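You operate a simulated robot arm through the tools that you are given. There is no shell and no other tool. Be economical: measure what you need, move in short steps, check, and stop when the job is done.

The job below is to be done with a simulated robot arm. You get a single attempt, and the scene is never put back.

Task
Grease the silver bearing in the bearing packer as the stroke card says.
Fine: clamp it with the packer lever, fingers off the shoe; full strokes of the plunger; lever up, bearing on the clean tray. Set down upright: what you pick out. Where these are worked on the way, their far stop is far enough and under half their travel is too little: packer lever.

Only the result counts: the job must be done as asked and must still hold three seconds after the hand-in. Knocking over, shifting, dropping, spilling or breaking anything else fails it.

Robot
A 7-joint arm with a two-finger parallel gripper, fixed in place. Base frame: the origin is at the foot of the arm, x ahead of it, y to its left, z up; the work surface is at about z = 0. Readings come in mm, rad, newtons and seconds.
With the tool pointing down near the work surface it reaches from about 240 to 620 mm from the base axis. Its first joint turns from -1.152 to 1.152 rad. Payload 2.6 kg.
Tool frame: the origin (TCP) lies between the finger pads and is the grasp point; the fingertips stand 30 mm ahead of it; z points along the fingers, y is the line along which they close. Largest opening 94 mm; finger width 28, thickness 10; the body of the gripper, 50 by 96 mm, starts 55 mm behind the TCP.
Orientation is told as [roll, pitch, yaw] about the base's x, y, z axes, in that order, counted from this pose: with the fingers straight down and closing along the base's y, the tool's x points along the base's -x, its y along +y and its z along -z.

Tools
- The arm moves only by the tool arm_command. Its arguments are lists of equal length, an entry for each row: "delta_pos": the shift along the base's x, y, z in m, a list of three; "angular": the turn, a rotation vector about the base's x, y, z in rad, a list of three; "jaw": the opening, from 0 (shut) to 1 (fully open). In form: {"delta_pos": [[tx, ty, tz], ...], "angular": [[ax, ay, az], ...], "jaw": [jaw, ...]}. A call has 1 to 12 rows; each row shifts and turns the commanded pose from where the row before left it. Each row takes 0.2 s and may step no farther than 50 mm and 0.15 rad from the row before; otherwise, or with a gripper value out of range, the whole call is refused. A pose out of reach is approached as far as the arm can. The call stops where the force on the tool passes 70 N (or 10 N more than at its start, if that is more) or the arm is blocked; 0.2 s more then pass. The fingers move at their own pace (about 72 mm/s each) and stop on an object; they squeeze with about 21 N. The grip force told is the motor's: it shows also when the fingers shut on nothing. Time passes only in rows, and 0.2 s behind the last, so rows that do not move let the fingers close. The reply holds the time, the measured pose of the TCP, the force on the tool along the base axes, the opening and the grip force, in the units named above and with some noise, with the torque about the TCP (base axes, N m) and any sound that the robot's microphone picked up.
- Cameras (640 x 400 px; columns grow to the right, rows downward): "scene" is fixed at [33.6, 430.8, 568]; the picture's right is [-0.79, -0.62, 0.00], its down [-0.34, 0.43, -0.84] and it looks along [0.52, -0.66, -0.54] (base axes); focal length 266 px, centre (320, 200). "wrist" rides on the gripper at [76, 14, -102] in the tool frame; the picture's right is [-0.18, 0.98, 0.00], its down [-0.75, -0.14, -0.64] and it looks along [-0.63, -0.12, 0.77] (tool axes); focal length 243 px, centre (320, 200). There is no depth. A picture from a camera that has moved, and an enlarged one, comes with that camera's place and axes in the base frame and with its lens.
- snapshot(camera): a new picture of that camera. No time passes.
- inspect(camera, box): a new picture of the part [left, top, right, bottom] of that camera's present view, enlarged. No time passes.
- job_done(): hands the job in; it is judged then, once.

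Work in short steps. Places have to be worked out from the pictures, the camera data and where the tool is seen: move nearer, look again, correct. Check each grasp and each placing, and mend what went wrong. You have 120 turns and 68 pictures in all, those below and enlarged ones among them. Open the gripper and draw the arm clear of the work before you hand the job in, unless the task says otherwise; then end with one line.

The tools are called after ">>>" by a JSON object that holds its "name" and its "arguments". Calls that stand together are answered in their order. arm_command: Moves the arm, as the interface text tells. Its arguments: {"type":"object","properties":{"delta_pos":{"type":"array"},"angular":{"type":"array"},"jaw":{"type":"array"}},"required":["delta_pos","angular","jaw"]} The other tools are called the same way: snapshot (camera) takes a picture; inspect (camera, box) takes an enlarged picture of a part of a camera's view; job_done () hands the job in.

At the start:

```text
clock: 0.0
tcp_pos: [306.5, -191.6, 423.7]
ee_rot: [0.0, -0.001, -0.001]
contact_force: [0.1, 0.2, 0.2]
moment: [0.02, -0.03, 0.01]
grip_width: 93.8
gripper_force: 0.1
```

scene: 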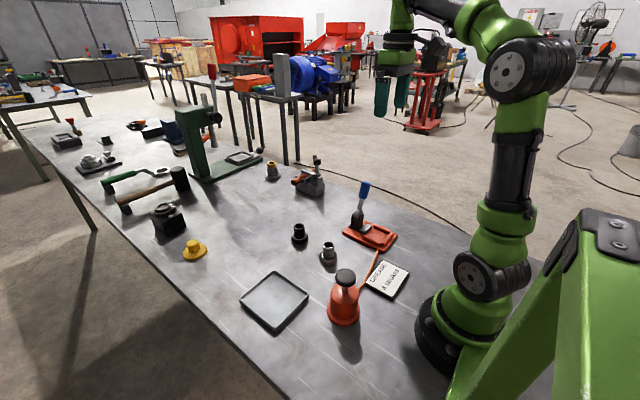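
wrist: 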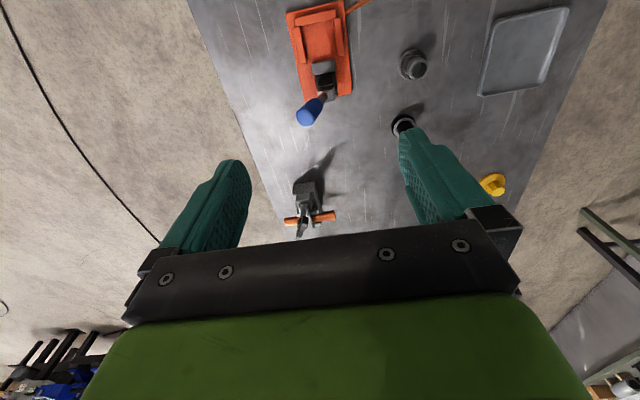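

I see a red packer with a blue lever, a red grease gun/pump with plunger, a card, a tray and several bearings. I'll enlarge the card and work area first.

>>> {"name": "inspect", "arguments": {"camera": "scene", "box": [320, 170, 420, 330]}}

>>> {"name": "inspect", "arguments": {"camera": "scene", "box": [360, 250, 416, 305]}}

>>> {"name": "inspect", "arguments": {"camera": "scene", "box": [220, 150, 420, 275]}}

>>> {"name": "inspect", "arguments": {"camera": "wrist", "box": [260, 0, 580, 200]}}

```text
2.50 times, centred on (370, 250) of scene
camera zoom: at [33.6, 430.8, 568.0], right [-0.79, -0.62, 0.0], down [-0.34, 0.43, -0.84], along [0.52, -0.66, -0.54], focal length 664 px, centre (195, 75)
```

zoom: 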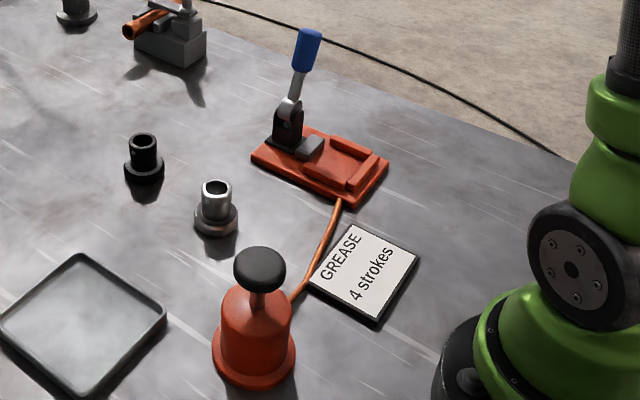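

```text
7.27 times, centred on (388, 278) of scene
camera zoom: at [33.6, 430.8, 568.0], right [-0.79, -0.62, 0.0], down [-0.34, 0.43, -0.84], along [0.52, -0.66, -0.54], focal length 1932 px, centre (-174, -364)
```

zoom: 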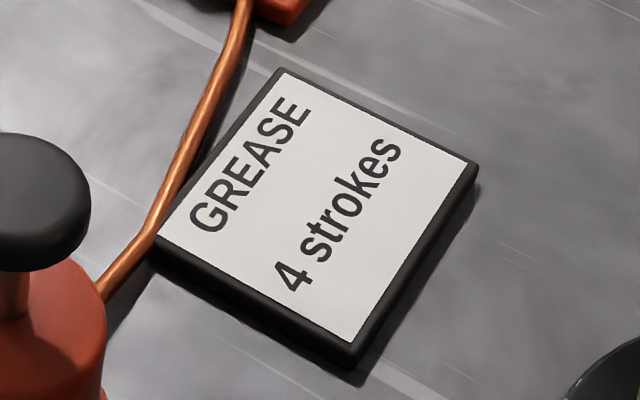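

```text
3.20 times, centred on (320, 212) of scene
camera zoom: at [33.6, 430.8, 568.0], right [-0.79, -0.62, 0.0], down [-0.34, 0.43, -0.84], along [0.52, -0.66, -0.54], focal length 850 px, centre (320, 160)
```

zoom: 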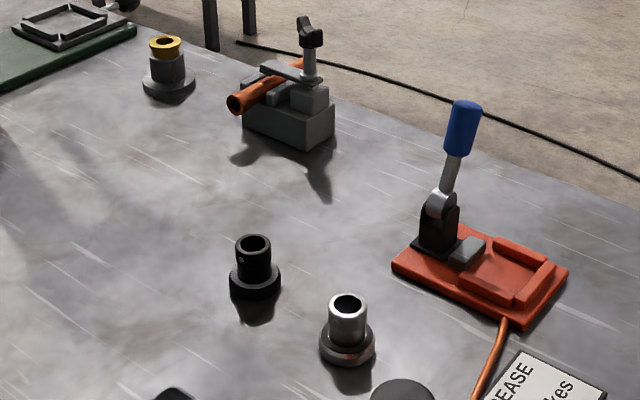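

```text
2.00 times, centred on (420, 100) of wrist
camera zoom: at [229.3, -177.7, 527.5], right [0.18, 0.98, 0.0], down [0.75, -0.14, 0.64], along [0.63, -0.12, -0.77], focal length 485 px, centre (120, 400)
```

zoom: 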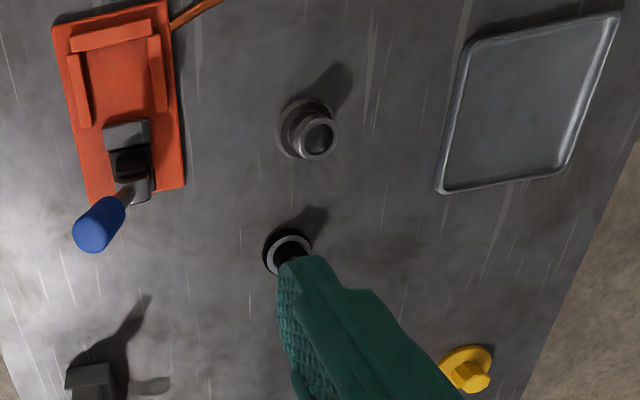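

>>> {"name": "inspect", "arguments": {"camera": "wrist", "box": [276, 0, 376, 130]}}

>>> {"name": "inspect", "arguments": {"camera": "scene", "box": [335, 175, 405, 255]}}

>>> {"name": "inspect", "arguments": {"camera": "scene", "box": [310, 230, 370, 335]}}

```text
3.08 times, centred on (326, 65) of wrist
camera zoom: at [229.3, -177.7, 527.5], right [0.18, 0.98, 0.0], down [0.75, -0.14, 0.64], along [0.63, -0.12, -0.77], focal length 746 px, centre (302, 615)
```

zoom: 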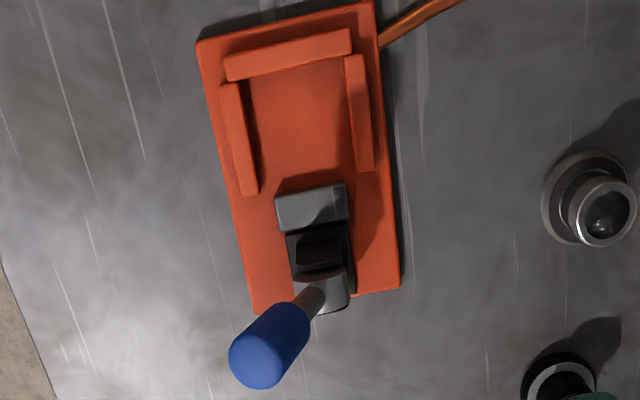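

```text
5.00 times, centred on (370, 215) of scene
camera zoom: at [33.6, 430.8, 568.0], right [-0.79, -0.62, 0.0], down [-0.34, 0.43, -0.84], along [0.52, -0.66, -0.54], focal length 1328 px, centre (70, 125)
```

zoom: 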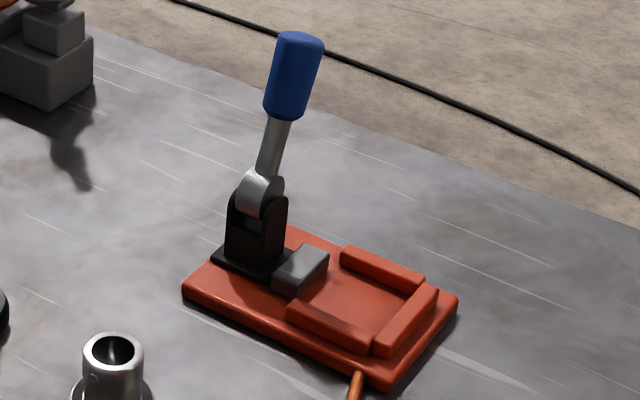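

```text
3.81 times, centred on (340, 282) of scene
camera zoom: at [33.6, 430.8, 568.0], right [-0.79, -0.62, 0.0], down [-0.34, 0.43, -0.84], along [0.52, -0.66, -0.54], focal length 1012 px, centre (244, -114)
```

zoom: 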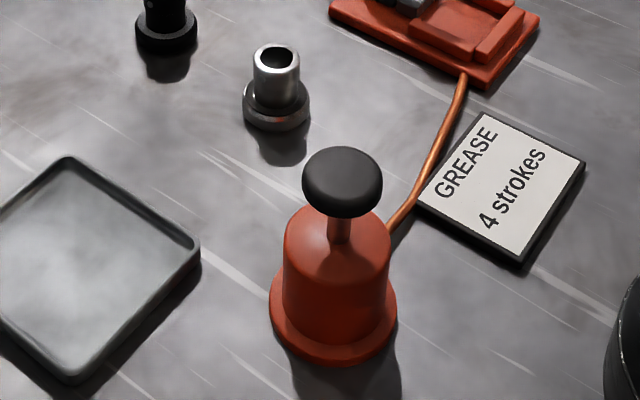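

The card says 4 strokes. I estimate the silver bearing at about (360,-23) and the packer seat at about (290,-198). I'll move over toward the bearing for a closer look.

>>> {"name": "arm_command", "arguments": {"delta_pos": [[0, 0.034, -0.035], [0, 0.034, -0.035], [0, 0.034, -0.035], [0, 0.034, -0.035], [0, 0.033, -0.035], [0, 0, -0.03]], "angular": [[0, 0, 0], [0, 0, 0], [0, 0, 0], [0, 0, 0], [0, 0, 0], [0, 0, 0]], "jaw": [1, 1, 1, 1, 1, 1]}}

>>> {"name": "snapshot", "arguments": {"camera": "wrist"}}

```text
clock: 1.4
tcp_pos: [307.3, -21.0, 220.0]
ee_rot: [-0.001, 0.001, -0.003]
contact_force: [-0.4, 0.6, 0.3]
moment: [0.0, -0.02, 0.0]
grip_width: 93.8
gripper_force: 0.1
```

```text
58 pictures are left
camera wrist: at [229.3, -7.0, 322.6], right [0.19, 0.98, 0.0], down [0.75, -0.14, 0.64], along [0.63, -0.12, -0.77], focal length 243 px, centre (320, 200)
```

wrist: 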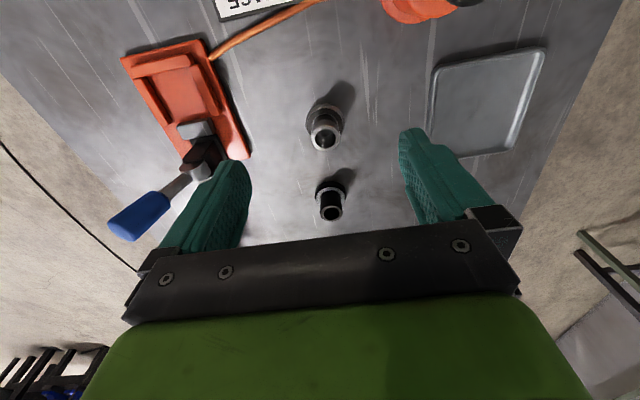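

>>> {"name": "inspect", "arguments": {"camera": "wrist", "box": [280, 70, 370, 160]}}

>>> {"name": "inspect", "arguments": {"camera": "scene", "box": [300, 225, 360, 275]}}

>>> {"name": "inspect", "arguments": {"camera": "wrist", "box": [100, 20, 260, 240]}}

```text
4.44 times, centred on (325, 115) of wrist
camera zoom: at [229.3, -7.0, 322.6], right [0.19, 0.98, 0.0], down [0.75, -0.14, 0.64], along [0.63, -0.12, -0.77], focal length 1078 px, centre (298, 578)
```

zoom: 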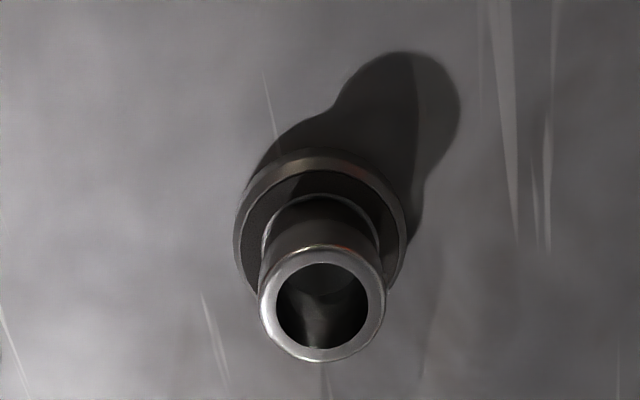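

```text
8.00 times, centred on (330, 250) of scene
camera zoom: at [33.6, 430.8, 568.0], right [-0.79, -0.62, 0.0], down [-0.34, 0.43, -0.84], along [0.52, -0.66, -0.54], focal length 2125 px, centre (240, -200)
```

zoom: 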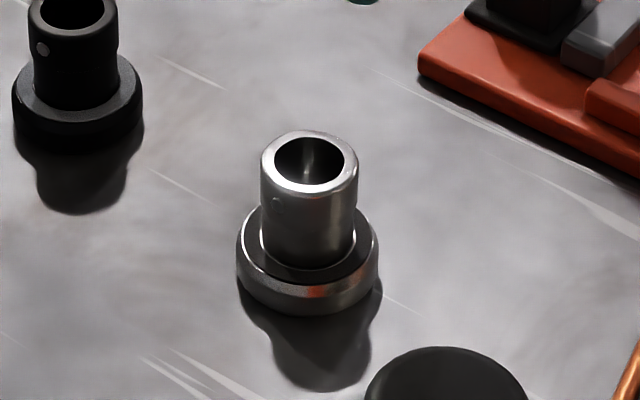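

```text
1.82 times, centred on (180, 130) of wrist
camera zoom: at [229.3, -7.0, 322.6], right [0.19, 0.98, 0.0], down [0.75, -0.14, 0.64], along [0.63, -0.12, -0.77], focal length 441 px, centre (574, 327)
```

zoom: 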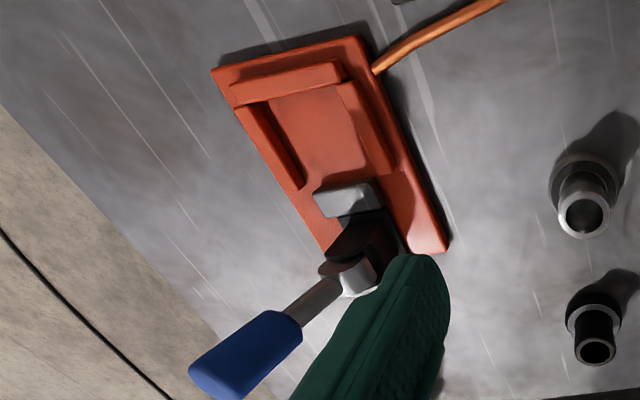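

The bearing tube's axis is at about (358,-25). Its top is at z≈48, the tube is about 35 mm across and the flange about 50 mm. I'll descend and grip the tube.

>>> {"name": "arm_command", "arguments": {"delta_pos": [[0.026, -0.002, -0.03], [0.025, -0.002, -0.04], [0, 0, -0.04], [0, 0, -0.035], [0, 0, -0.023]], "angular": [[0, 0, 0], [0, 0, 0], [0, 0, 0], [0, 0, 0], [0, 0, 0]], "jaw": [1, 1, 1, 1, 1]}}

>>> {"name": "snapshot", "arguments": {"camera": "wrist"}}

>>> {"name": "inspect", "arguments": {"camera": "scene", "box": [270, 190, 390, 290]}}

```text
clock: 2.6
tcp_pos: [356.3, -25.6, 50.9]
ee_rot: [-0.001, 0.001, -0.002]
contact_force: [0.5, -0.1, 0.4]
moment: [-0.03, 0.01, -0.02]
grip_width: 94.2
gripper_force: 0.0
```

```text
54 pictures are left
camera wrist: at [279.1, -11.5, 153.6], right [0.19, 0.98, 0.0], down [0.75, -0.14, 0.64], along [0.63, -0.12, -0.77], focal length 243 px, centre (320, 200)
```

wrist: 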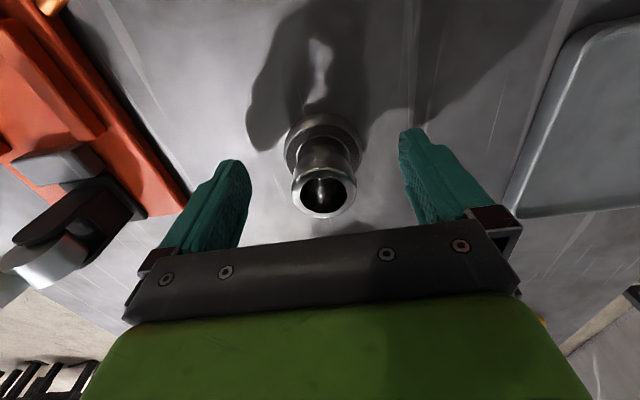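

```text
4.00 times, centred on (330, 240) of scene
camera zoom: at [33.6, 430.8, 568.0], right [-0.79, -0.62, 0.0], down [-0.34, 0.43, -0.84], along [0.52, -0.66, -0.54], focal length 1062 px, centre (280, 40)
```

zoom: 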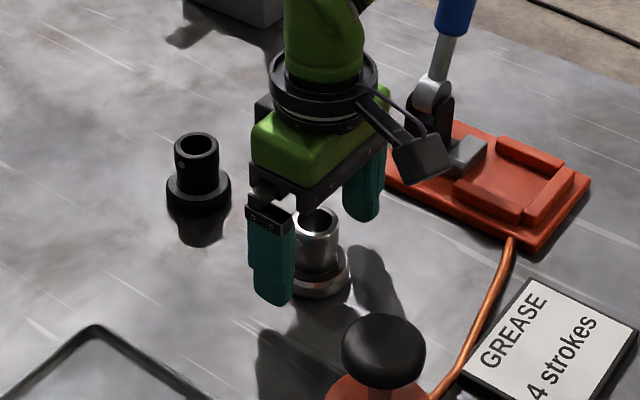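

The bearing top is seen at about (359,-24.5), between the fingers. I'll close and lift slightly.

>>> {"name": "arm_command", "arguments": {"delta_pos": [[0.002, 0, 0], [0, 0, 0], [0, 0, 0], [0, 0, 0]], "angular": [[0, 0, 0], [0, 0, 0], [0, 0, 0], [0, 0, 0]], "jaw": [0.3, 0, 0, 0]}}

>>> {"name": "arm_command", "arguments": {"delta_pos": [[0, 0, 0.02], [0, 0, 0.03], [0, 0, 0.03], [0, 0, 0]], "angular": [[0, 0, 0], [0, 0, 0], [0, 0, 0], [0, 0, 0]], "jaw": [0, 0, 0, 0]}}

>>> {"name": "snapshot", "arguments": {"camera": "wrist"}}

>>> {"name": "inspect", "arguments": {"camera": "scene", "box": [270, 160, 390, 260]}}

```text
clock: 3.6
tcp_pos: [357.3, -26.0, 50.3]
ee_rot: [-0.001, -0.001, -0.002]
contact_force: [-0.5, 0.5, -0.2]
moment: [0.02, -0.03, -0.01]
grip_width: 33.1
gripper_force: 20.5
```

```text
clock: 4.6
tcp_pos: [357.7, -25.3, 131.6]
ee_rot: [0.0, 0.001, 0.0]
contact_force: [0.0, -0.1, -1.9]
moment: [0.0, -0.01, 0.02]
grip_width: 33.1
gripper_force: 21.1
```

```text
52 pictures are left
camera wrist: at [281.1, -12.2, 235.1], right [0.18, 0.98, 0.0], down [0.75, -0.14, 0.64], along [0.63, -0.12, -0.77], focal length 243 px, centre (320, 200)
```

wrist: 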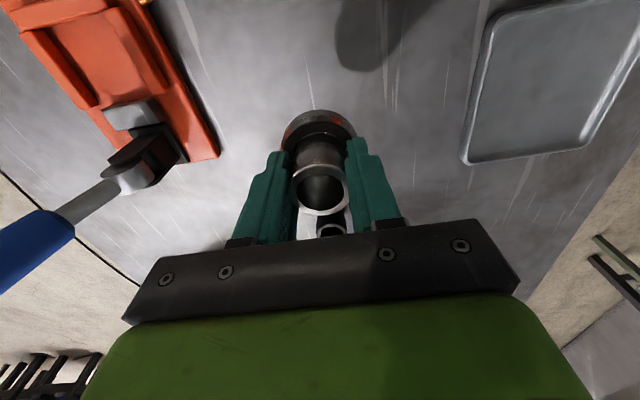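

```text
4.00 times, centred on (330, 210) of scene
camera zoom: at [33.6, 430.8, 568.0], right [-0.79, -0.62, 0.0], down [-0.34, 0.43, -0.84], along [0.52, -0.66, -0.54], focal length 1062 px, centre (280, 160)
```

zoom: 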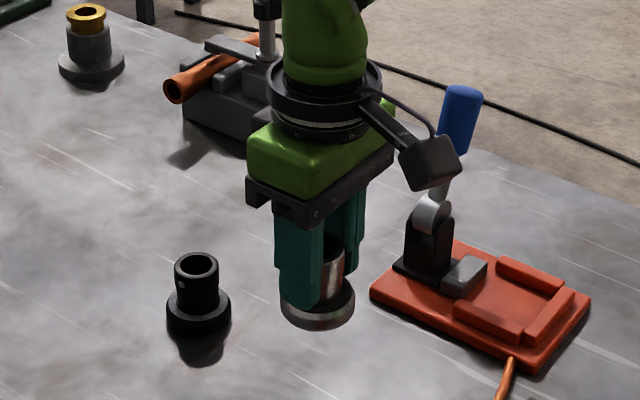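

Grip is good (33 mm, bearing held upright). I put the seat centre at about (290,-191), with about 58 mm of free pocket, so I'll carry the bearing over it.

>>> {"name": "arm_command", "arguments": {"delta_pos": [[-0.017, -0.041, 0], [-0.017, -0.041, 0], [-0.017, -0.041, 0], [-0.016, -0.042, 0], [0, 0, -0.03], [0, 0, 0]], "angular": [[0, 0, 0], [0, 0, 0], [0, 0, 0], [0, 0, 0], [0, 0, 0], [0, 0, 0]], "jaw": [0, 0, 0, 0, 0, 0]}}

>>> {"name": "snapshot", "arguments": {"camera": "wrist"}}

>>> {"name": "inspect", "arguments": {"camera": "scene", "box": [330, 160, 430, 260]}}

```text
clock: 6.0
tcp_pos: [291.6, -191.3, 102.8]
ee_rot: [0.0, 0.0, -0.002]
contact_force: [-0.4, 0.7, -2.4]
moment: [0.03, -0.02, -0.01]
grip_width: 33.0
gripper_force: 21.2
```

```text
50 pictures are left
camera wrist: at [215.0, -178.0, 205.6], right [0.18, 0.98, 0.0], down [0.75, -0.14, 0.64], along [0.63, -0.12, -0.77], focal length 243 px, centre (320, 200)
```

wrist: 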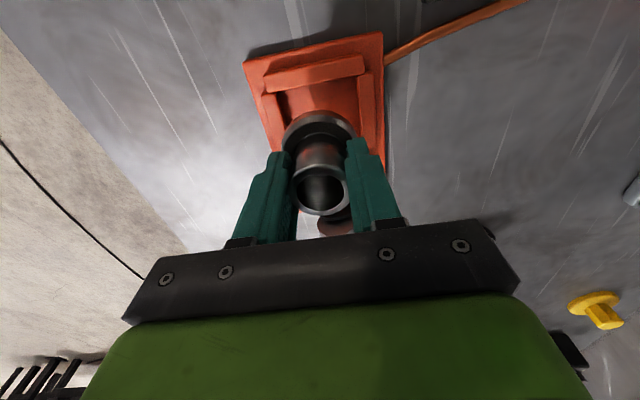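

```text
4.00 times, centred on (380, 210) of scene
camera zoom: at [33.7, 430.8, 568.0], right [-0.79, -0.62, 0.0], down [-0.34, 0.43, -0.84], along [0.52, -0.66, -0.54], focal length 1062 px, centre (80, 160)
```

zoom: 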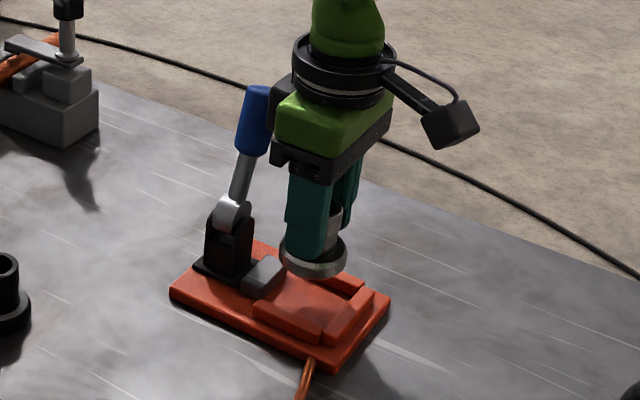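

>>> {"name": "inspect", "arguments": {"camera": "wrist", "box": [235, 30, 405, 150]}}

```text
3.33 times, centred on (320, 90) of wrist
camera zoom: at [215.0, -178.0, 205.6], right [0.18, 0.98, 0.0], down [0.75, -0.14, 0.64], along [0.63, -0.12, -0.77], focal length 809 px, centre (320, 567)
```

zoom: 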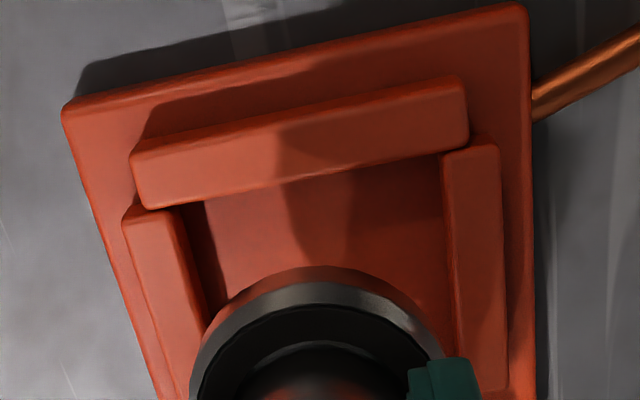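

The measured rail midline is y≈-191 and the pocket spans x≈261–321, so the bearing is centred. I'll lower gently until contact.

>>> {"name": "arm_command", "arguments": {"delta_pos": [[0, 0, -0.02], [0, 0, -0.015], [0, 0, -0.003], [0, 0, 0]], "angular": [[0, 0, 0], [0, 0, 0], [0, 0, 0], [0, 0, 0]], "jaw": [0, 0, 0, 0]}}

>>> {"name": "inspect", "arguments": {"camera": "scene", "box": [350, 200, 410, 255]}}

```text
clock: 7.0
tcp_pos: [291.0, -191.2, 64.4]
ee_rot: [0.001, -0.001, -0.002]
contact_force: [0.3, -0.4, -3.6]
moment: [-0.01, 0.03, -0.01]
grip_width: 33.0
gripper_force: 21.5
```

```text
7.27 times, centred on (380, 228) of scene
camera zoom: at [33.7, 430.8, 568.0], right [-0.79, -0.62, 0.0], down [-0.34, 0.43, -0.84], along [0.52, -0.66, -0.54], focal length 1932 px, centre (-116, 0)
```

zoom: 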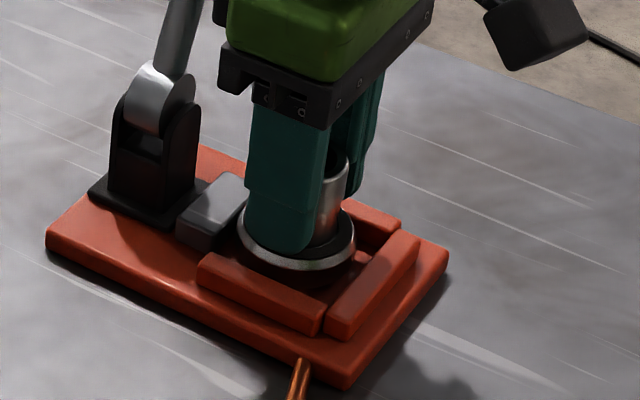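

Bearing bottom is at about z=14 and just entering the pocket. I'll lower in 1.5 mm steps, watching the force.

>>> {"name": "arm_command", "arguments": {"delta_pos": [[0, 0, -0.0015], [0, 0, -0.0015]], "angular": [[0, 0, 0], [0, 0, 0]], "jaw": [0, 0]}}

>>> {"name": "arm_command", "arguments": {"delta_pos": [[0, 0, -0.001], [0, 0, -0.001]], "angular": [[0, 0, 0], [0, 0, 0]], "jaw": [0, 0]}}

```text
clock: 7.6
tcp_pos: [291.6, -190.5, 62.1]
ee_rot: [0.002, -0.005, -0.002]
contact_force: [-1.0, 4.2, 15.5]
moment: [0.24, 0.02, -0.07]
grip_width: 33.2
gripper_force: 21.0
```

```text
clock: 8.2
tcp_pos: [293.4, -191.1, 58.7]
ee_rot: [0.0, -0.002, 0.001]
contact_force: [1.8, 3.0, 15.1]
moment: [0.11, -0.07, 0.03]
grip_width: 33.0
gripper_force: 20.8
```

>>> {"name": "inspect", "arguments": {"camera": "scene", "box": [350, 200, 410, 255]}}

>>> {"name": "inspect", "arguments": {"camera": "wrist", "box": [220, 40, 420, 240]}}

```text
7.27 times, centred on (380, 228) of scene
camera zoom: at [33.6, 430.8, 568.0], right [-0.79, -0.62, 0.0], down [-0.33, 0.43, -0.84], along [0.52, -0.66, -0.54], focal length 1932 px, centre (-116, 0)
```

zoom: 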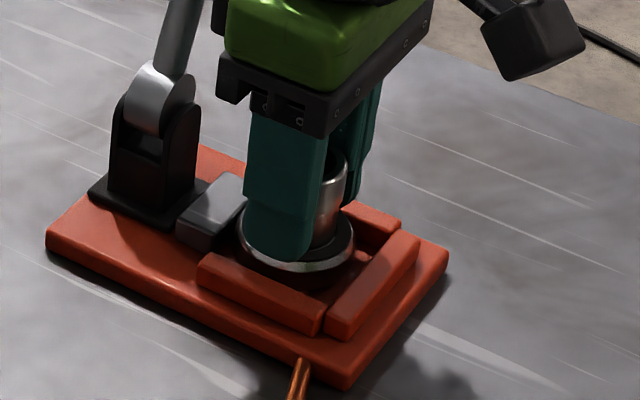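

```text
2.00 times, centred on (320, 140) of wrist
camera zoom: at [215.3, -177.5, 162.7], right [0.18, 0.98, 0.0], down [0.75, -0.14, 0.64], along [0.63, -0.12, -0.77], focal length 485 px, centre (320, 320)
```

zoom: 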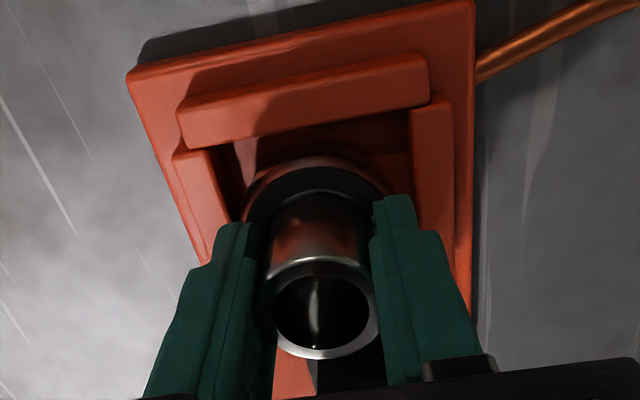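

>>> {"name": "arm_command", "arguments": {"delta_pos": [[0, 0, -0.001], [0, 0, 0]], "angular": [[0, 0, 0], [0, 0, 0]], "jaw": [0, 0]}}

```text
clock: 8.8
tcp_pos: [292.2, -192.0, 58.4]
ee_rot: [-0.001, -0.002, -0.002]
contact_force: [-4.1, 8.5, 37.7]
moment: [0.29, 0.27, 0.07]
grip_width: 33.1
gripper_force: 20.3
```

Firm contact, so it is seated (37 N). I'll relieve the push, open the fingers modestly and look.

>>> {"name": "arm_command", "arguments": {"delta_pos": [[0, 0, 0.002], [0, 0, 0], [0, 0, 0]], "angular": [[0, 0, 0], [0, 0, 0], [0, 0, 0]], "jaw": [0, 0.55, 0.6]}}

>>> {"name": "arm_command", "arguments": {"delta_pos": [[0, 0, 0.02], [0, 0, 0.03], [0, 0, 0.04], [0, 0, 0.04]], "angular": [[0, 0, 0], [0, 0, 0], [0, 0, 0], [0, 0, 0]], "jaw": [0.6, 0.6, 0.6, 0.6]}}

>>> {"name": "inspect", "arguments": {"camera": "wrist", "box": [220, 20, 420, 230]}}

>>> {"name": "inspect", "arguments": {"camera": "scene", "box": [340, 170, 410, 255]}}

```text
clock: 9.6
tcp_pos: [291.0, -192.4, 60.5]
ee_rot: [0.0, 0.004, -0.001]
contact_force: [-0.4, -0.3, -0.1]
moment: [-0.02, 0.0, -0.02]
grip_width: 56.7
gripper_force: 0.0
```

```text
clock: 10.6
tcp_pos: [291.1, -192.1, 188.9]
ee_rot: [0.0, 0.002, -0.001]
contact_force: [0.2, 0.1, 0.4]
moment: [0.0, -0.02, -0.03]
grip_width: 56.4
gripper_force: 0.1
```

```text
1.90 times, centred on (320, 125) of wrist
camera zoom: at [215.0, -177.7, 292.3], right [0.18, 0.98, 0.0], down [0.75, -0.14, 0.64], along [0.63, -0.12, -0.77], focal length 462 px, centre (320, 343)
```

zoom: 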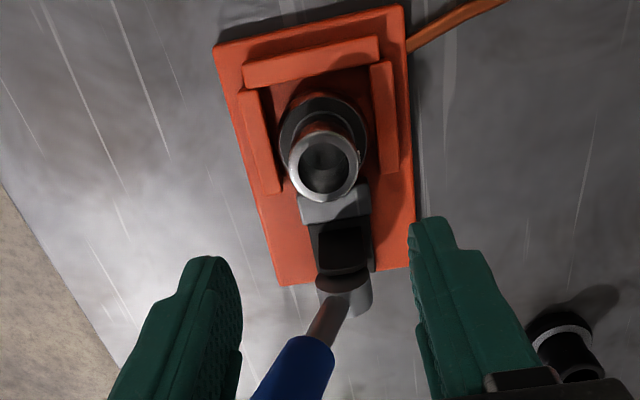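

```text
4.71 times, centred on (375, 212) of scene
camera zoom: at [33.6, 430.8, 568.0], right [-0.79, -0.62, 0.0], down [-0.34, 0.43, -0.84], along [0.52, -0.66, -0.54], focal length 1250 px, centre (61, 141)
```

zoom: 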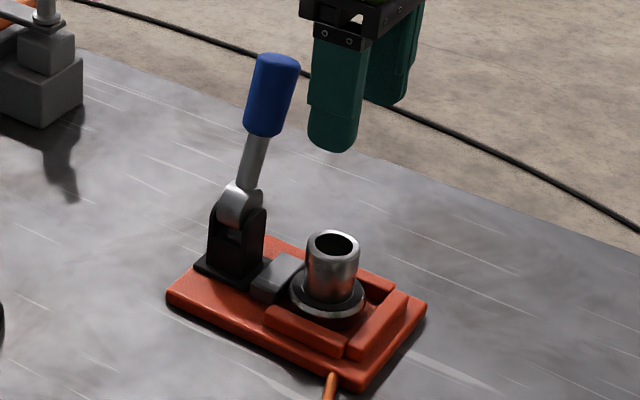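

The bearing sits level in the pocket. The lever leans about 18° to -y around an x-parallel pivot near (362,-193,65), so it should clamp by swinging to +y. I'll bring closed fingers to the handle's -y side.

>>> {"name": "arm_command", "arguments": {"delta_pos": [[0, -0.035, 0.005], [0, -0.035, 0], [0.038, 0, 0], [0.036, 0, 0], [0, 0, -0.02], [0, 0, -0.02], [0, 0, 0]], "angular": [[0, 0, 0], [0, 0, 0], [0, 0, 0], [0, 0, 0], [0, 0, 0], [0, 0, 0], [0, 0, 0]], "jaw": [0.3, 0, 0, 0, 0, 0, 0]}}

>>> {"name": "snapshot", "arguments": {"camera": "wrist"}}

>>> {"name": "inspect", "arguments": {"camera": "scene", "box": [310, 140, 420, 250]}}

```text
clock: 12.2
tcp_pos: [367.9, -264.6, 151.7]
ee_rot: [0.0, -0.001, 0.0]
contact_force: [-0.5, -0.3, -0.2]
moment: [0.04, -0.02, 0.04]
grip_width: 0.1
gripper_force: 20.8
```

```text
42 pictures are left
camera wrist: at [290.3, -249.0, 255.8], right [0.18, 0.98, 0.0], down [0.75, -0.14, 0.64], along [0.63, -0.12, -0.77], focal length 243 px, centre (320, 200)
```

wrist: 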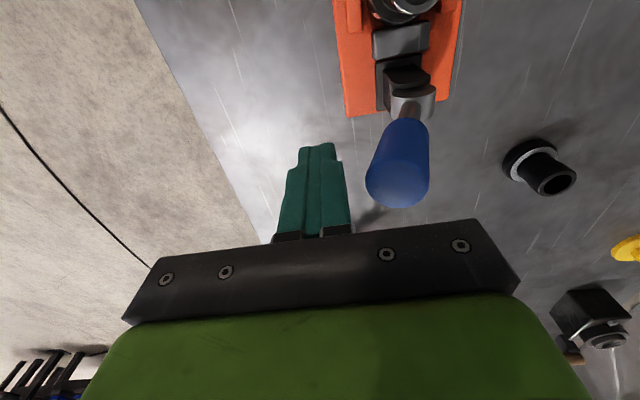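

```text
3.64 times, centred on (365, 195) of scene
camera zoom: at [33.6, 430.8, 568.0], right [-0.79, -0.62, 0.0], down [-0.34, 0.43, -0.84], along [0.52, -0.66, -0.54], focal length 966 px, centre (156, 218)
```

zoom: 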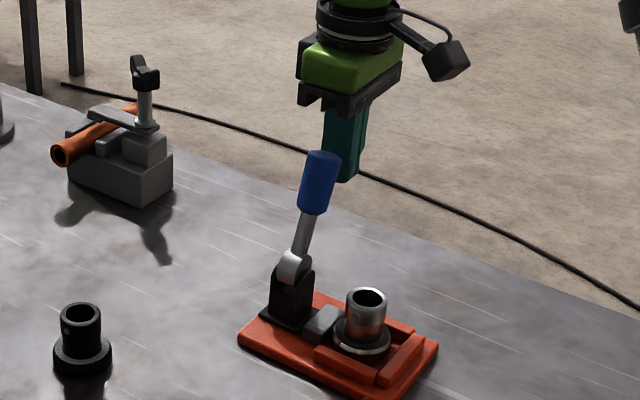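

Aligned with the handle (x≈362, y≈-226 at the top). I'll push towards +y gently.

>>> {"name": "arm_command", "arguments": {"delta_pos": [[-0.003, 0.015, -0.005], [0, 0.01, 0], [0, 0.008, 0], [0, 0.008, 0]], "angular": [[0, 0, 0], [0, 0, 0], [0, 0, 0], [0, 0, 0]], "jaw": [0, 0, 0, 0]}}

>>> {"name": "inspect", "arguments": {"camera": "scene", "box": [310, 140, 420, 250]}}

```text
clock: 12.9
tcp_pos: [361.9, -250.5, 150.1]
ee_rot: [-0.038, -0.009, -0.008]
contact_force: [0.7, -13.1, -1.5]
moment: [0.02, 0.0, -0.07]
grip_width: 0.0
gripper_force: 21.2
stopped in row 3: the force on the tool passed its limit at 77 N (the readings are from after the stop); the commanded pose is now the measured one
```

```text
3.64 times, centred on (365, 195) of scene
camera zoom: at [33.6, 430.8, 568.0], right [-0.79, -0.62, 0.0], down [-0.34, 0.43, -0.84], along [0.52, -0.66, -0.54], focal length 966 px, centre (156, 218)
```

zoom: 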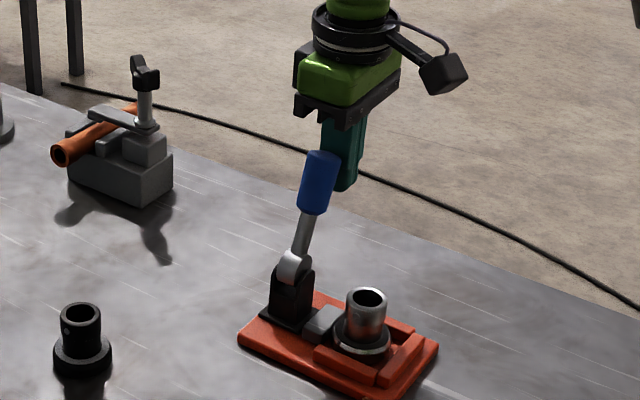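

Blocked towards +y, so the lever is at its stop or pivots otherwise. I'll back off and zoom on the pivot.

>>> {"name": "arm_command", "arguments": {"delta_pos": [[0, -0.014, 0], [0, 0, 0]], "angular": [[0.038, 0.009, 0.008], [0, 0, 0]], "jaw": [0, 0]}}

>>> {"name": "inspect", "arguments": {"camera": "wrist", "box": [330, 0, 480, 215]}}

>>> {"name": "inspect", "arguments": {"camera": "scene", "box": [335, 170, 385, 240]}}

```text
clock: 13.5
tcp_pos: [363.5, -261.4, 150.9]
ee_rot: [0.007, 0.001, 0.003]
contact_force: [-0.7, -0.4, 0.5]
moment: [0.01, -0.03, -0.01]
grip_width: 0.1
gripper_force: 21.4
```

```text
1.86 times, centred on (405, 108) of wrist
camera zoom: at [286.3, -247.9, 254.0], right [0.18, 0.98, 0.01], down [0.75, -0.14, 0.64], along [0.63, -0.11, -0.77], focal length 451 px, centre (162, 372)
```

zoom: 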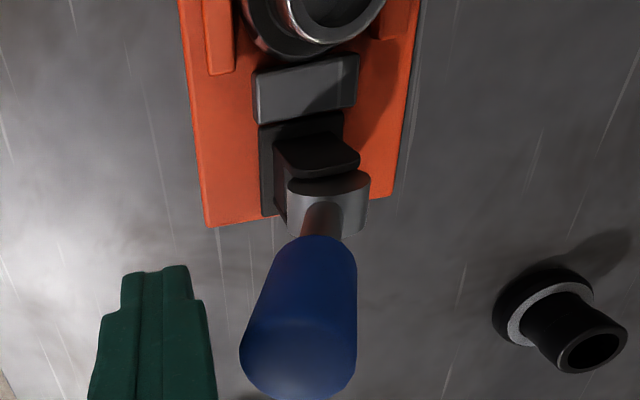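

```text
5.71 times, centred on (360, 205) of scene
camera zoom: at [33.6, 430.8, 568.0], right [-0.79, -0.62, 0.0], down [-0.34, 0.43, -0.84], along [0.52, -0.66, -0.54], focal length 1518 px, centre (91, 171)
```

zoom: 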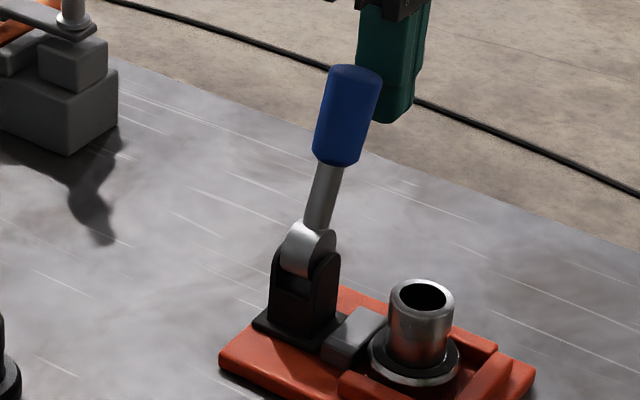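

The hub axis runs along x, so the lever should swing down to -y from here. I'll go over the top to its +y side and push gently to -y.

>>> {"name": "arm_command", "arguments": {"delta_pos": [[0, 0, 0.04], [0, 0, 0.035], [0, 0.04, 0], [0, 0.039, 0], [0, 0, -0.035], [0, 0, -0.035]], "angular": [[0, 0, 0], [0, 0, 0], [0, 0, 0], [0, 0, 0], [0, 0, 0], [0, 0, 0]], "jaw": [0, 0, 0, 0, 0, 0]}}

>>> {"name": "arm_command", "arguments": {"delta_pos": [[0, -0.006, 0], [0, -0.006, 0], [0, -0.006, 0], [0, -0.006, 0]], "angular": [[0, 0, 0], [0, 0, 0], [0, 0, 0], [0, 0, 0]], "jaw": [0, 0, 0, 0]}}

>>> {"name": "inspect", "arguments": {"camera": "scene", "box": [310, 140, 420, 250]}}

```text
clock: 14.9
tcp_pos: [361.2, -181.9, 155.5]
ee_rot: [0.006, 0.0, 0.002]
contact_force: [0.7, 0.1, -0.2]
moment: [-0.02, 0.01, -0.02]
grip_width: 0.0
gripper_force: 21.0
```

```text
clock: 15.9
tcp_pos: [362.2, -208.1, 154.9]
ee_rot: [0.008, 0.0, 0.002]
contact_force: [-0.1, 2.2, -0.9]
moment: [0.04, 0.0, -0.03]
grip_width: 0.0
gripper_force: 20.9
```

```text
3.64 times, centred on (365, 195) of scene
camera zoom: at [33.6, 430.8, 568.0], right [-0.79, -0.62, 0.0], down [-0.34, 0.43, -0.84], along [0.52, -0.66, -0.54], focal length 966 px, centre (156, 218)
```

zoom: 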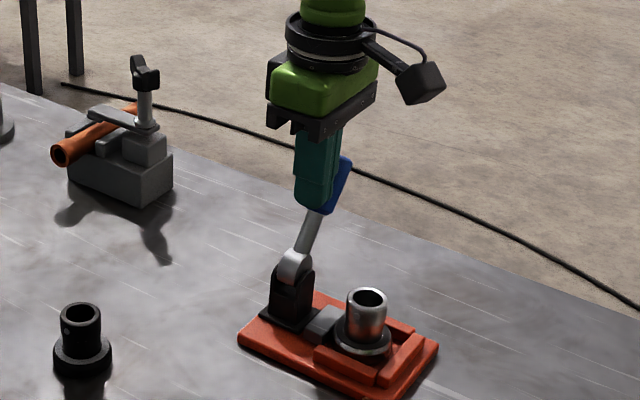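

The lever moves freely to -y. I'll keep following its arc.

>>> {"name": "arm_command", "arguments": {"delta_pos": [[0, -0.014, 0.003], [0, -0.01, 0.002], [0, -0.009, -0.005], [0, -0.009, -0.008], [0, -0.007, -0.008], [0, -0.007, -0.01]], "angular": [[0, 0, 0], [0, 0, 0], [0, 0, 0], [0, 0, 0], [0, 0, 0], [0, 0, 0]], "jaw": [0, 0, 0, 0, 0, 0]}}

>>> {"name": "inspect", "arguments": {"camera": "scene", "box": [310, 140, 420, 250]}}

```text
clock: 17.3
tcp_pos: [364.5, -263.0, 129.3]
ee_rot: [0.004, -0.002, 0.002]
contact_force: [-0.3, -0.1, 0.4]
moment: [0.0, 0.03, 0.0]
grip_width: 0.2
gripper_force: 20.8
```

```text
3.64 times, centred on (365, 195) of scene
camera zoom: at [33.6, 430.8, 568.0], right [-0.79, -0.62, 0.0], down [-0.34, 0.43, -0.84], along [0.52, -0.66, -0.54], focal length 966 px, centre (156, 218)
```

zoom: 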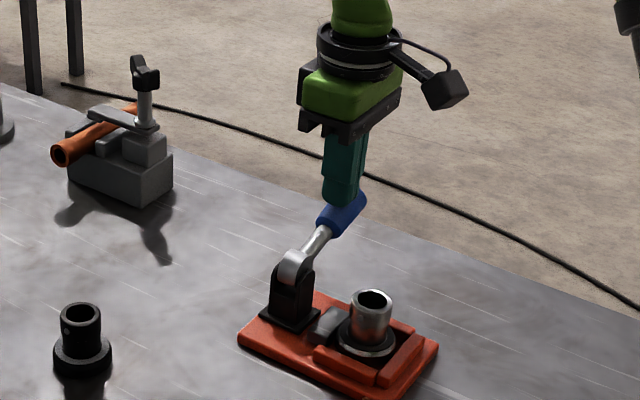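

The shoe advances as the lever goes down. I'll continue pressing down until it reaches the stop.

>>> {"name": "arm_command", "arguments": {"delta_pos": [[0, -0.004, -0.01], [0, -0.003, -0.01], [0, 0, -0.008], [0, 0, -0.008], [0, 0, -0.008], [0, 0, -0.006]], "angular": [[0, 0, 0], [0, 0, 0], [0, 0, 0], [0, 0, 0], [0, 0, 0], [0, 0, 0]], "jaw": [0, 0, 0, 0, 0, 0]}}

>>> {"name": "inspect", "arguments": {"camera": "scene", "box": [310, 140, 420, 250]}}

```text
clock: 18.3
tcp_pos: [364.4, -271.5, 106.3]
ee_rot: [0.001, -0.013, -0.004]
contact_force: [-4.7, 4.6, 16.1]
moment: [0.13, 0.13, 0.03]
grip_width: 0.1
gripper_force: 21.1
stopped in row 4: the force on the tool passed its limit at 85 N (the readings are from after the stop); the commanded pose is now the measured one
```

```text
3.64 times, centred on (365, 195) of scene
camera zoom: at [33.6, 430.8, 567.9], right [-0.79, -0.62, 0.0], down [-0.33, 0.43, -0.84], along [0.52, -0.66, -0.54], focal length 966 px, centre (156, 218)
```

zoom: 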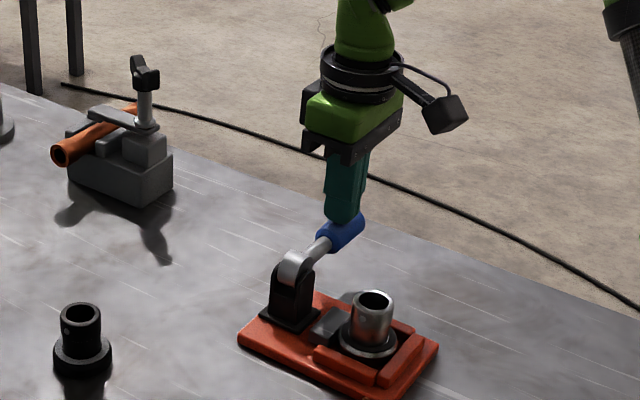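

Hard stop reached with the lever nearly horizontal. I'll lift clear and check the clamp and lever.

>>> {"name": "arm_command", "arguments": {"delta_pos": [[0, 0, 0.03], [0, 0.01, 0.04], [-0.03, 0.03, 0.04], [-0.035, 0.035, 0.02]], "angular": [[0, 0.013, 0.004], [0, 0, 0], [0, 0, 0], [0, 0, 0]], "jaw": [0, 0, 0, 0]}}

>>> {"name": "inspect", "arguments": {"camera": "wrist", "box": [220, 0, 440, 220]}}

>>> {"name": "inspect", "arguments": {"camera": "scene", "box": [335, 185, 410, 255]}}

```text
refused: row 3 steps farther than a row can; nothing moved
```

```text
1.82 times, centred on (330, 110) of wrist
camera zoom: at [286.4, -256.7, 208.5], right [0.19, 0.98, 0.0], down [0.75, -0.14, 0.65], along [0.64, -0.12, -0.76], focal length 441 px, centre (302, 364)
```

zoom: 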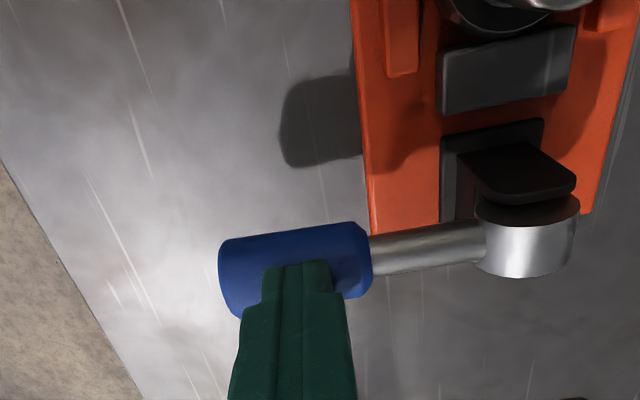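

```text
5.71 times, centred on (372, 220) of scene
camera zoom: at [33.6, 430.8, 567.9], right [-0.79, -0.62, 0.0], down [-0.33, 0.43, -0.84], along [0.52, -0.66, -0.54], focal length 1518 px, centre (20, 86)
```

zoom: 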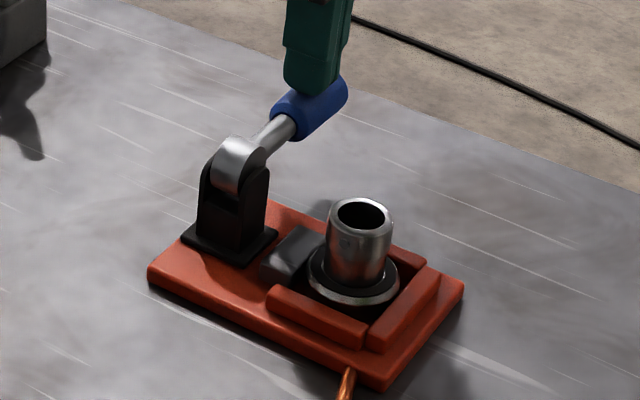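

>>> {"name": "arm_command", "arguments": {"delta_pos": [[0, 0, 0.03], [0, 0.01, 0.04], [-0.025, 0.025, 0.03], [-0.03, 0.03, 0.02], [-0.02, 0.02, 0]], "angular": [[0, 0.013, 0.004], [0, 0, 0], [0, 0, 0], [0, 0, 0], [0, 0, 0]], "jaw": [0, 0, 0, 0, 0]}}

>>> {"name": "inspect", "arguments": {"camera": "wrist", "box": [220, 0, 440, 220]}}

>>> {"name": "inspect", "arguments": {"camera": "scene", "box": [335, 185, 410, 255]}}

```text
clock: 19.5
tcp_pos: [288.9, -184.5, 223.3]
ee_rot: [0.004, 0.003, 0.003]
contact_force: [0.1, 0.0, 0.1]
moment: [-0.03, -0.02, -0.01]
grip_width: 0.3
gripper_force: 21.1
```

```text
1.82 times, centred on (330, 110) of wrist
camera zoom: at [212.4, -169.8, 326.9], right [0.18, 0.98, 0.0], down [0.76, -0.14, 0.64], along [0.63, -0.12, -0.77], focal length 441 px, centre (302, 364)
```

zoom: 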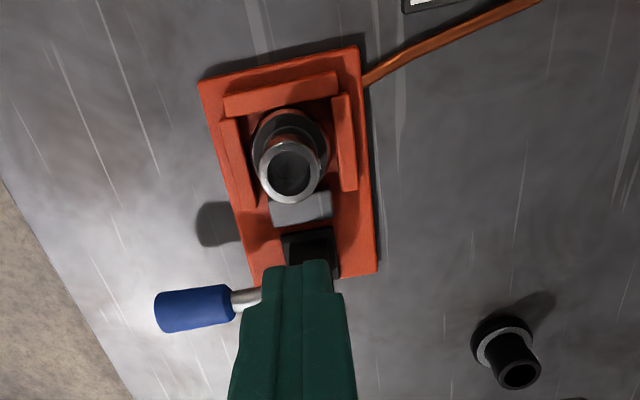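

```text
5.71 times, centred on (372, 220) of scene
camera zoom: at [33.7, 430.8, 568.0], right [-0.79, -0.62, 0.0], down [-0.34, 0.43, -0.84], along [0.52, -0.66, -0.54], focal length 1518 px, centre (20, 86)
```

zoom: 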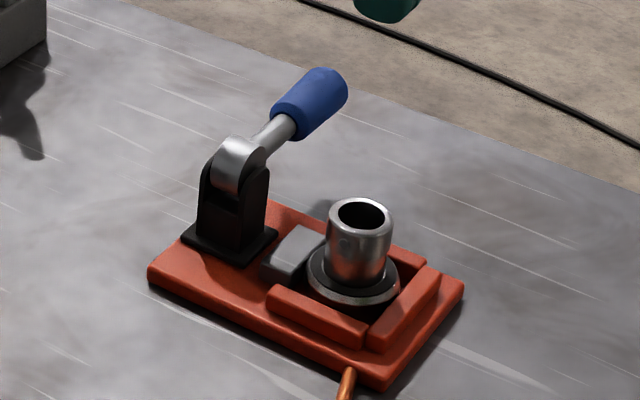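

Lever sits at its far stop, horizontal, and the shoe is against the bearing. Next is the plunger: I'll move towards it at height for a look.

>>> {"name": "arm_command", "arguments": {"delta_pos": [[0, 0.03, 0.03], [0, 0.045, 0], [0, 0.045, 0], [0, 0.045, 0], [0, 0.045, 0], [0, 0.04, 0]], "angular": [[0, 0, 0], [0, 0, 0], [0, 0, 0], [0, 0, 0], [0, 0, 0], [0, 0, 0]], "jaw": [0, 0, 0, 0, 0, 0]}}

>>> {"name": "snapshot", "arguments": {"camera": "wrist"}}

>>> {"name": "snapshot", "arguments": {"camera": "scene"}}

```text
clock: 20.9
tcp_pos: [289.8, 64.4, 255.1]
ee_rot: [0.004, 0.003, 0.0]
contact_force: [0.4, -0.5, 0.2]
moment: [0.01, -0.01, 0.01]
grip_width: 0.0
gripper_force: 21.1
```

```text
30 pictures are left
camera wrist: at [211.8, 78.0, 358.5], right [0.18, 0.98, 0.0], down [0.76, -0.14, 0.64], along [0.63, -0.12, -0.77], focal length 243 px, centre (320, 200)
```

wrist: 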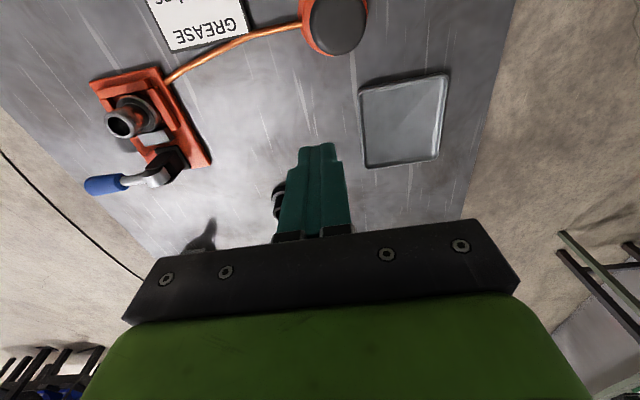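

```text
29 pictures are left
```

scene: 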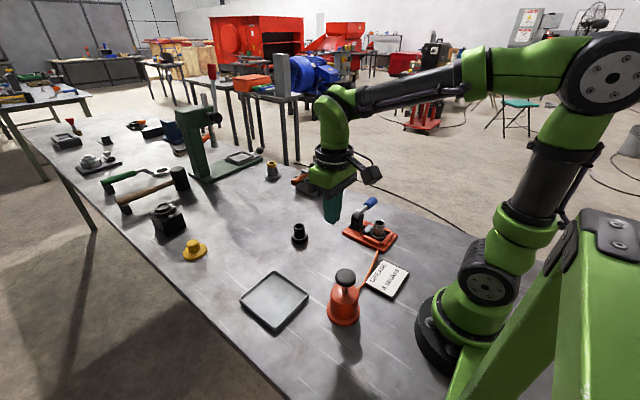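

The knob is at about (231,88) with its top at z≈120. I'll position closed fingertips just above it.

>>> {"name": "arm_command", "arguments": {"delta_pos": [[-0.029, 0.012, -0.02], [-0.029, 0.012, -0.02], [0, 0, -0.035], [0, 0, -0.005], [0, 0, 0]], "angular": [[0, 0, 0], [0, 0, 0], [0, 0, 0], [0, 0, 0], [0, 0, 0]], "jaw": [0, 0, 0, 0, 0]}}

>>> {"name": "inspect", "arguments": {"camera": "scene", "box": [290, 210, 410, 340]}}

>>> {"name": "snapshot", "arguments": {"camera": "wrist"}}

```text
clock: 22.1
tcp_pos: [229.8, 88.6, 174.7]
ee_rot: [0.004, 0.003, 0.002]
contact_force: [0.0, 0.4, 0.1]
moment: [-0.02, -0.01, 0.02]
grip_width: 0.2
gripper_force: 20.8
```

```text
3.08 times, centred on (350, 275) of scene
camera zoom: at [33.6, 430.8, 568.0], right [-0.79, -0.62, 0.0], down [-0.34, 0.43, -0.84], along [0.52, -0.66, -0.54], focal length 817 px, centre (228, -31)
```

zoom: 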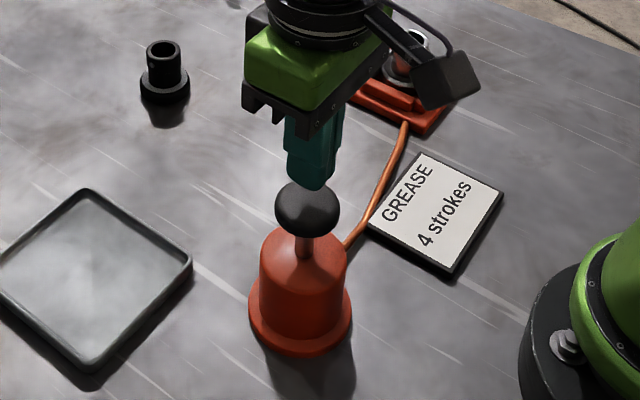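

```text
27 pictures are left
camera wrist: at [154.0, 102.6, 277.9], right [0.18, 0.98, 0.0], down [0.76, -0.14, 0.64], along [0.63, -0.11, -0.77], focal length 243 px, centre (320, 200)
```

wrist: 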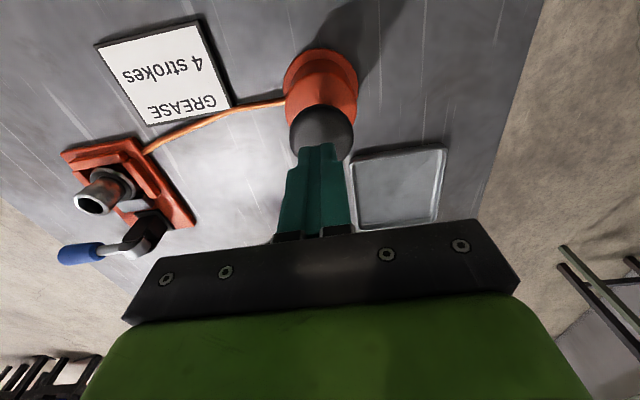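

Knob centre refined to about (227,91). I'll nudge over and press down in small steps to find contact and the stroke's end.

>>> {"name": "arm_command", "arguments": {"delta_pos": [[-0.002, 0.002, -0.005], [0, 0, -0.007], [0, 0, -0.004], [0, 0, -0.004], [0, 0, -0.004], [0, 0, -0.004]], "angular": [[0, 0, 0], [0, 0, 0], [0, 0, 0], [0, 0, 0], [0, 0, 0], [0, 0, 0]], "jaw": [0, 0, 0, 0, 0, 0]}}

```text
clock: 23.5
tcp_pos: [228.8, 90.5, 147.4]
ee_rot: [0.003, 0.001, 0.004]
contact_force: [1.0, -0.7, 1.1]
moment: [-0.02, -0.01, 0.0]
grip_width: 0.0
gripper_force: 20.8
```

>>> {"name": "arm_command", "arguments": {"delta_pos": [[0, 0, -0.004], [0, 0, -0.004], [0, 0, -0.004], [0, 0, -0.004]], "angular": [[0, 0, 0], [0, 0, 0], [0, 0, 0], [0, 0, 0]], "jaw": [0, 0, 0, 0]}}

>>> {"name": "inspect", "arguments": {"camera": "scene", "box": [310, 240, 380, 330]}}

```text
clock: 24.5
tcp_pos: [229.0, 90.1, 130.7]
ee_rot: [0.005, 0.004, 0.0]
contact_force: [-0.2, -0.9, 2.4]
moment: [-0.02, 0.01, -0.01]
grip_width: 0.0
gripper_force: 20.8
```

```text
4.44 times, centred on (345, 285) of scene
camera zoom: at [33.6, 430.8, 568.0], right [-0.79, -0.62, 0.0], down [-0.34, 0.43, -0.84], along [0.52, -0.66, -0.54], focal length 1180 px, centre (209, -178)
```

zoom: 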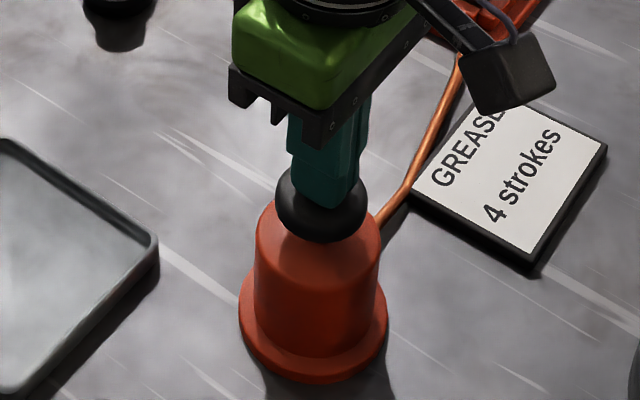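

The plunger is going down under light spring force. I'll continue to the bottom stop.

>>> {"name": "arm_command", "arguments": {"delta_pos": [[0, 0, -0.003], [0, 0, -0.003], [0, 0, -0.003], [0, 0, -0.003], [0, 0, -0.003], [0, 0, -0.003], [0, 0, -0.003]], "angular": [[0, 0, 0], [0, 0, 0], [0, 0, 0], [0, 0, 0], [0, 0, 0], [0, 0, 0], [0, 0, 0]], "jaw": [0, 0, 0, 0, 0, 0, 0]}}

```text
clock: 25.6
tcp_pos: [231.5, 90.5, 124.1]
ee_rot: [0.008, -0.005, -0.005]
contact_force: [-7.9, -2.8, 44.9]
moment: [-0.09, 0.36, -0.26]
grip_width: 0.0
gripper_force: 21.0
stopped in row 5: the force on the tool passed its limit at 76 N (the readings are from after the stop); the commanded pose is now the measured one
```

The bottom stop is at TCP z≈124. I'll raise and check whether the plunger returns by itself.

>>> {"name": "arm_command", "arguments": {"delta_pos": [[0, 0, 0.015], [-0.002, 0, 0.02], [0, 0, 0.02], [0, 0, 0]], "angular": [[0, 0, 0], [0, 0, 0], [0, 0, 0], [0, 0, 0]], "jaw": [0, 0, 0, 0]}}

>>> {"name": "inspect", "arguments": {"camera": "scene", "box": [310, 240, 380, 330]}}

```text
clock: 26.6
tcp_pos: [226.1, 90.7, 176.2]
ee_rot: [0.005, 0.004, 0.002]
contact_force: [-0.2, -0.7, 1.0]
moment: [-0.02, 0.03, 0.0]
grip_width: 0.0
gripper_force: 20.7
```

```text
4.44 times, centred on (345, 285) of scene
camera zoom: at [33.6, 430.8, 568.0], right [-0.79, -0.62, 0.0], down [-0.34, 0.43, -0.84], along [0.52, -0.66, -0.54], focal length 1180 px, centre (209, -178)
```

zoom: 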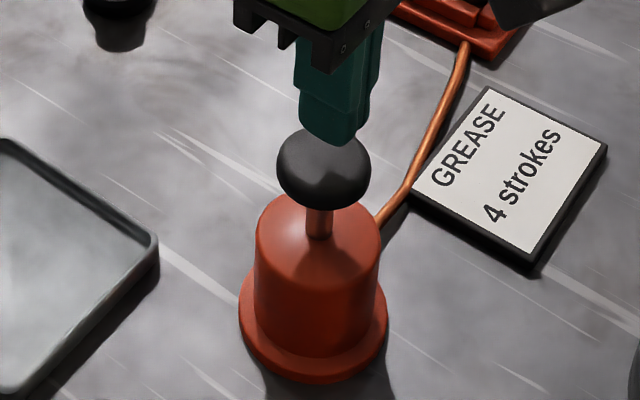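

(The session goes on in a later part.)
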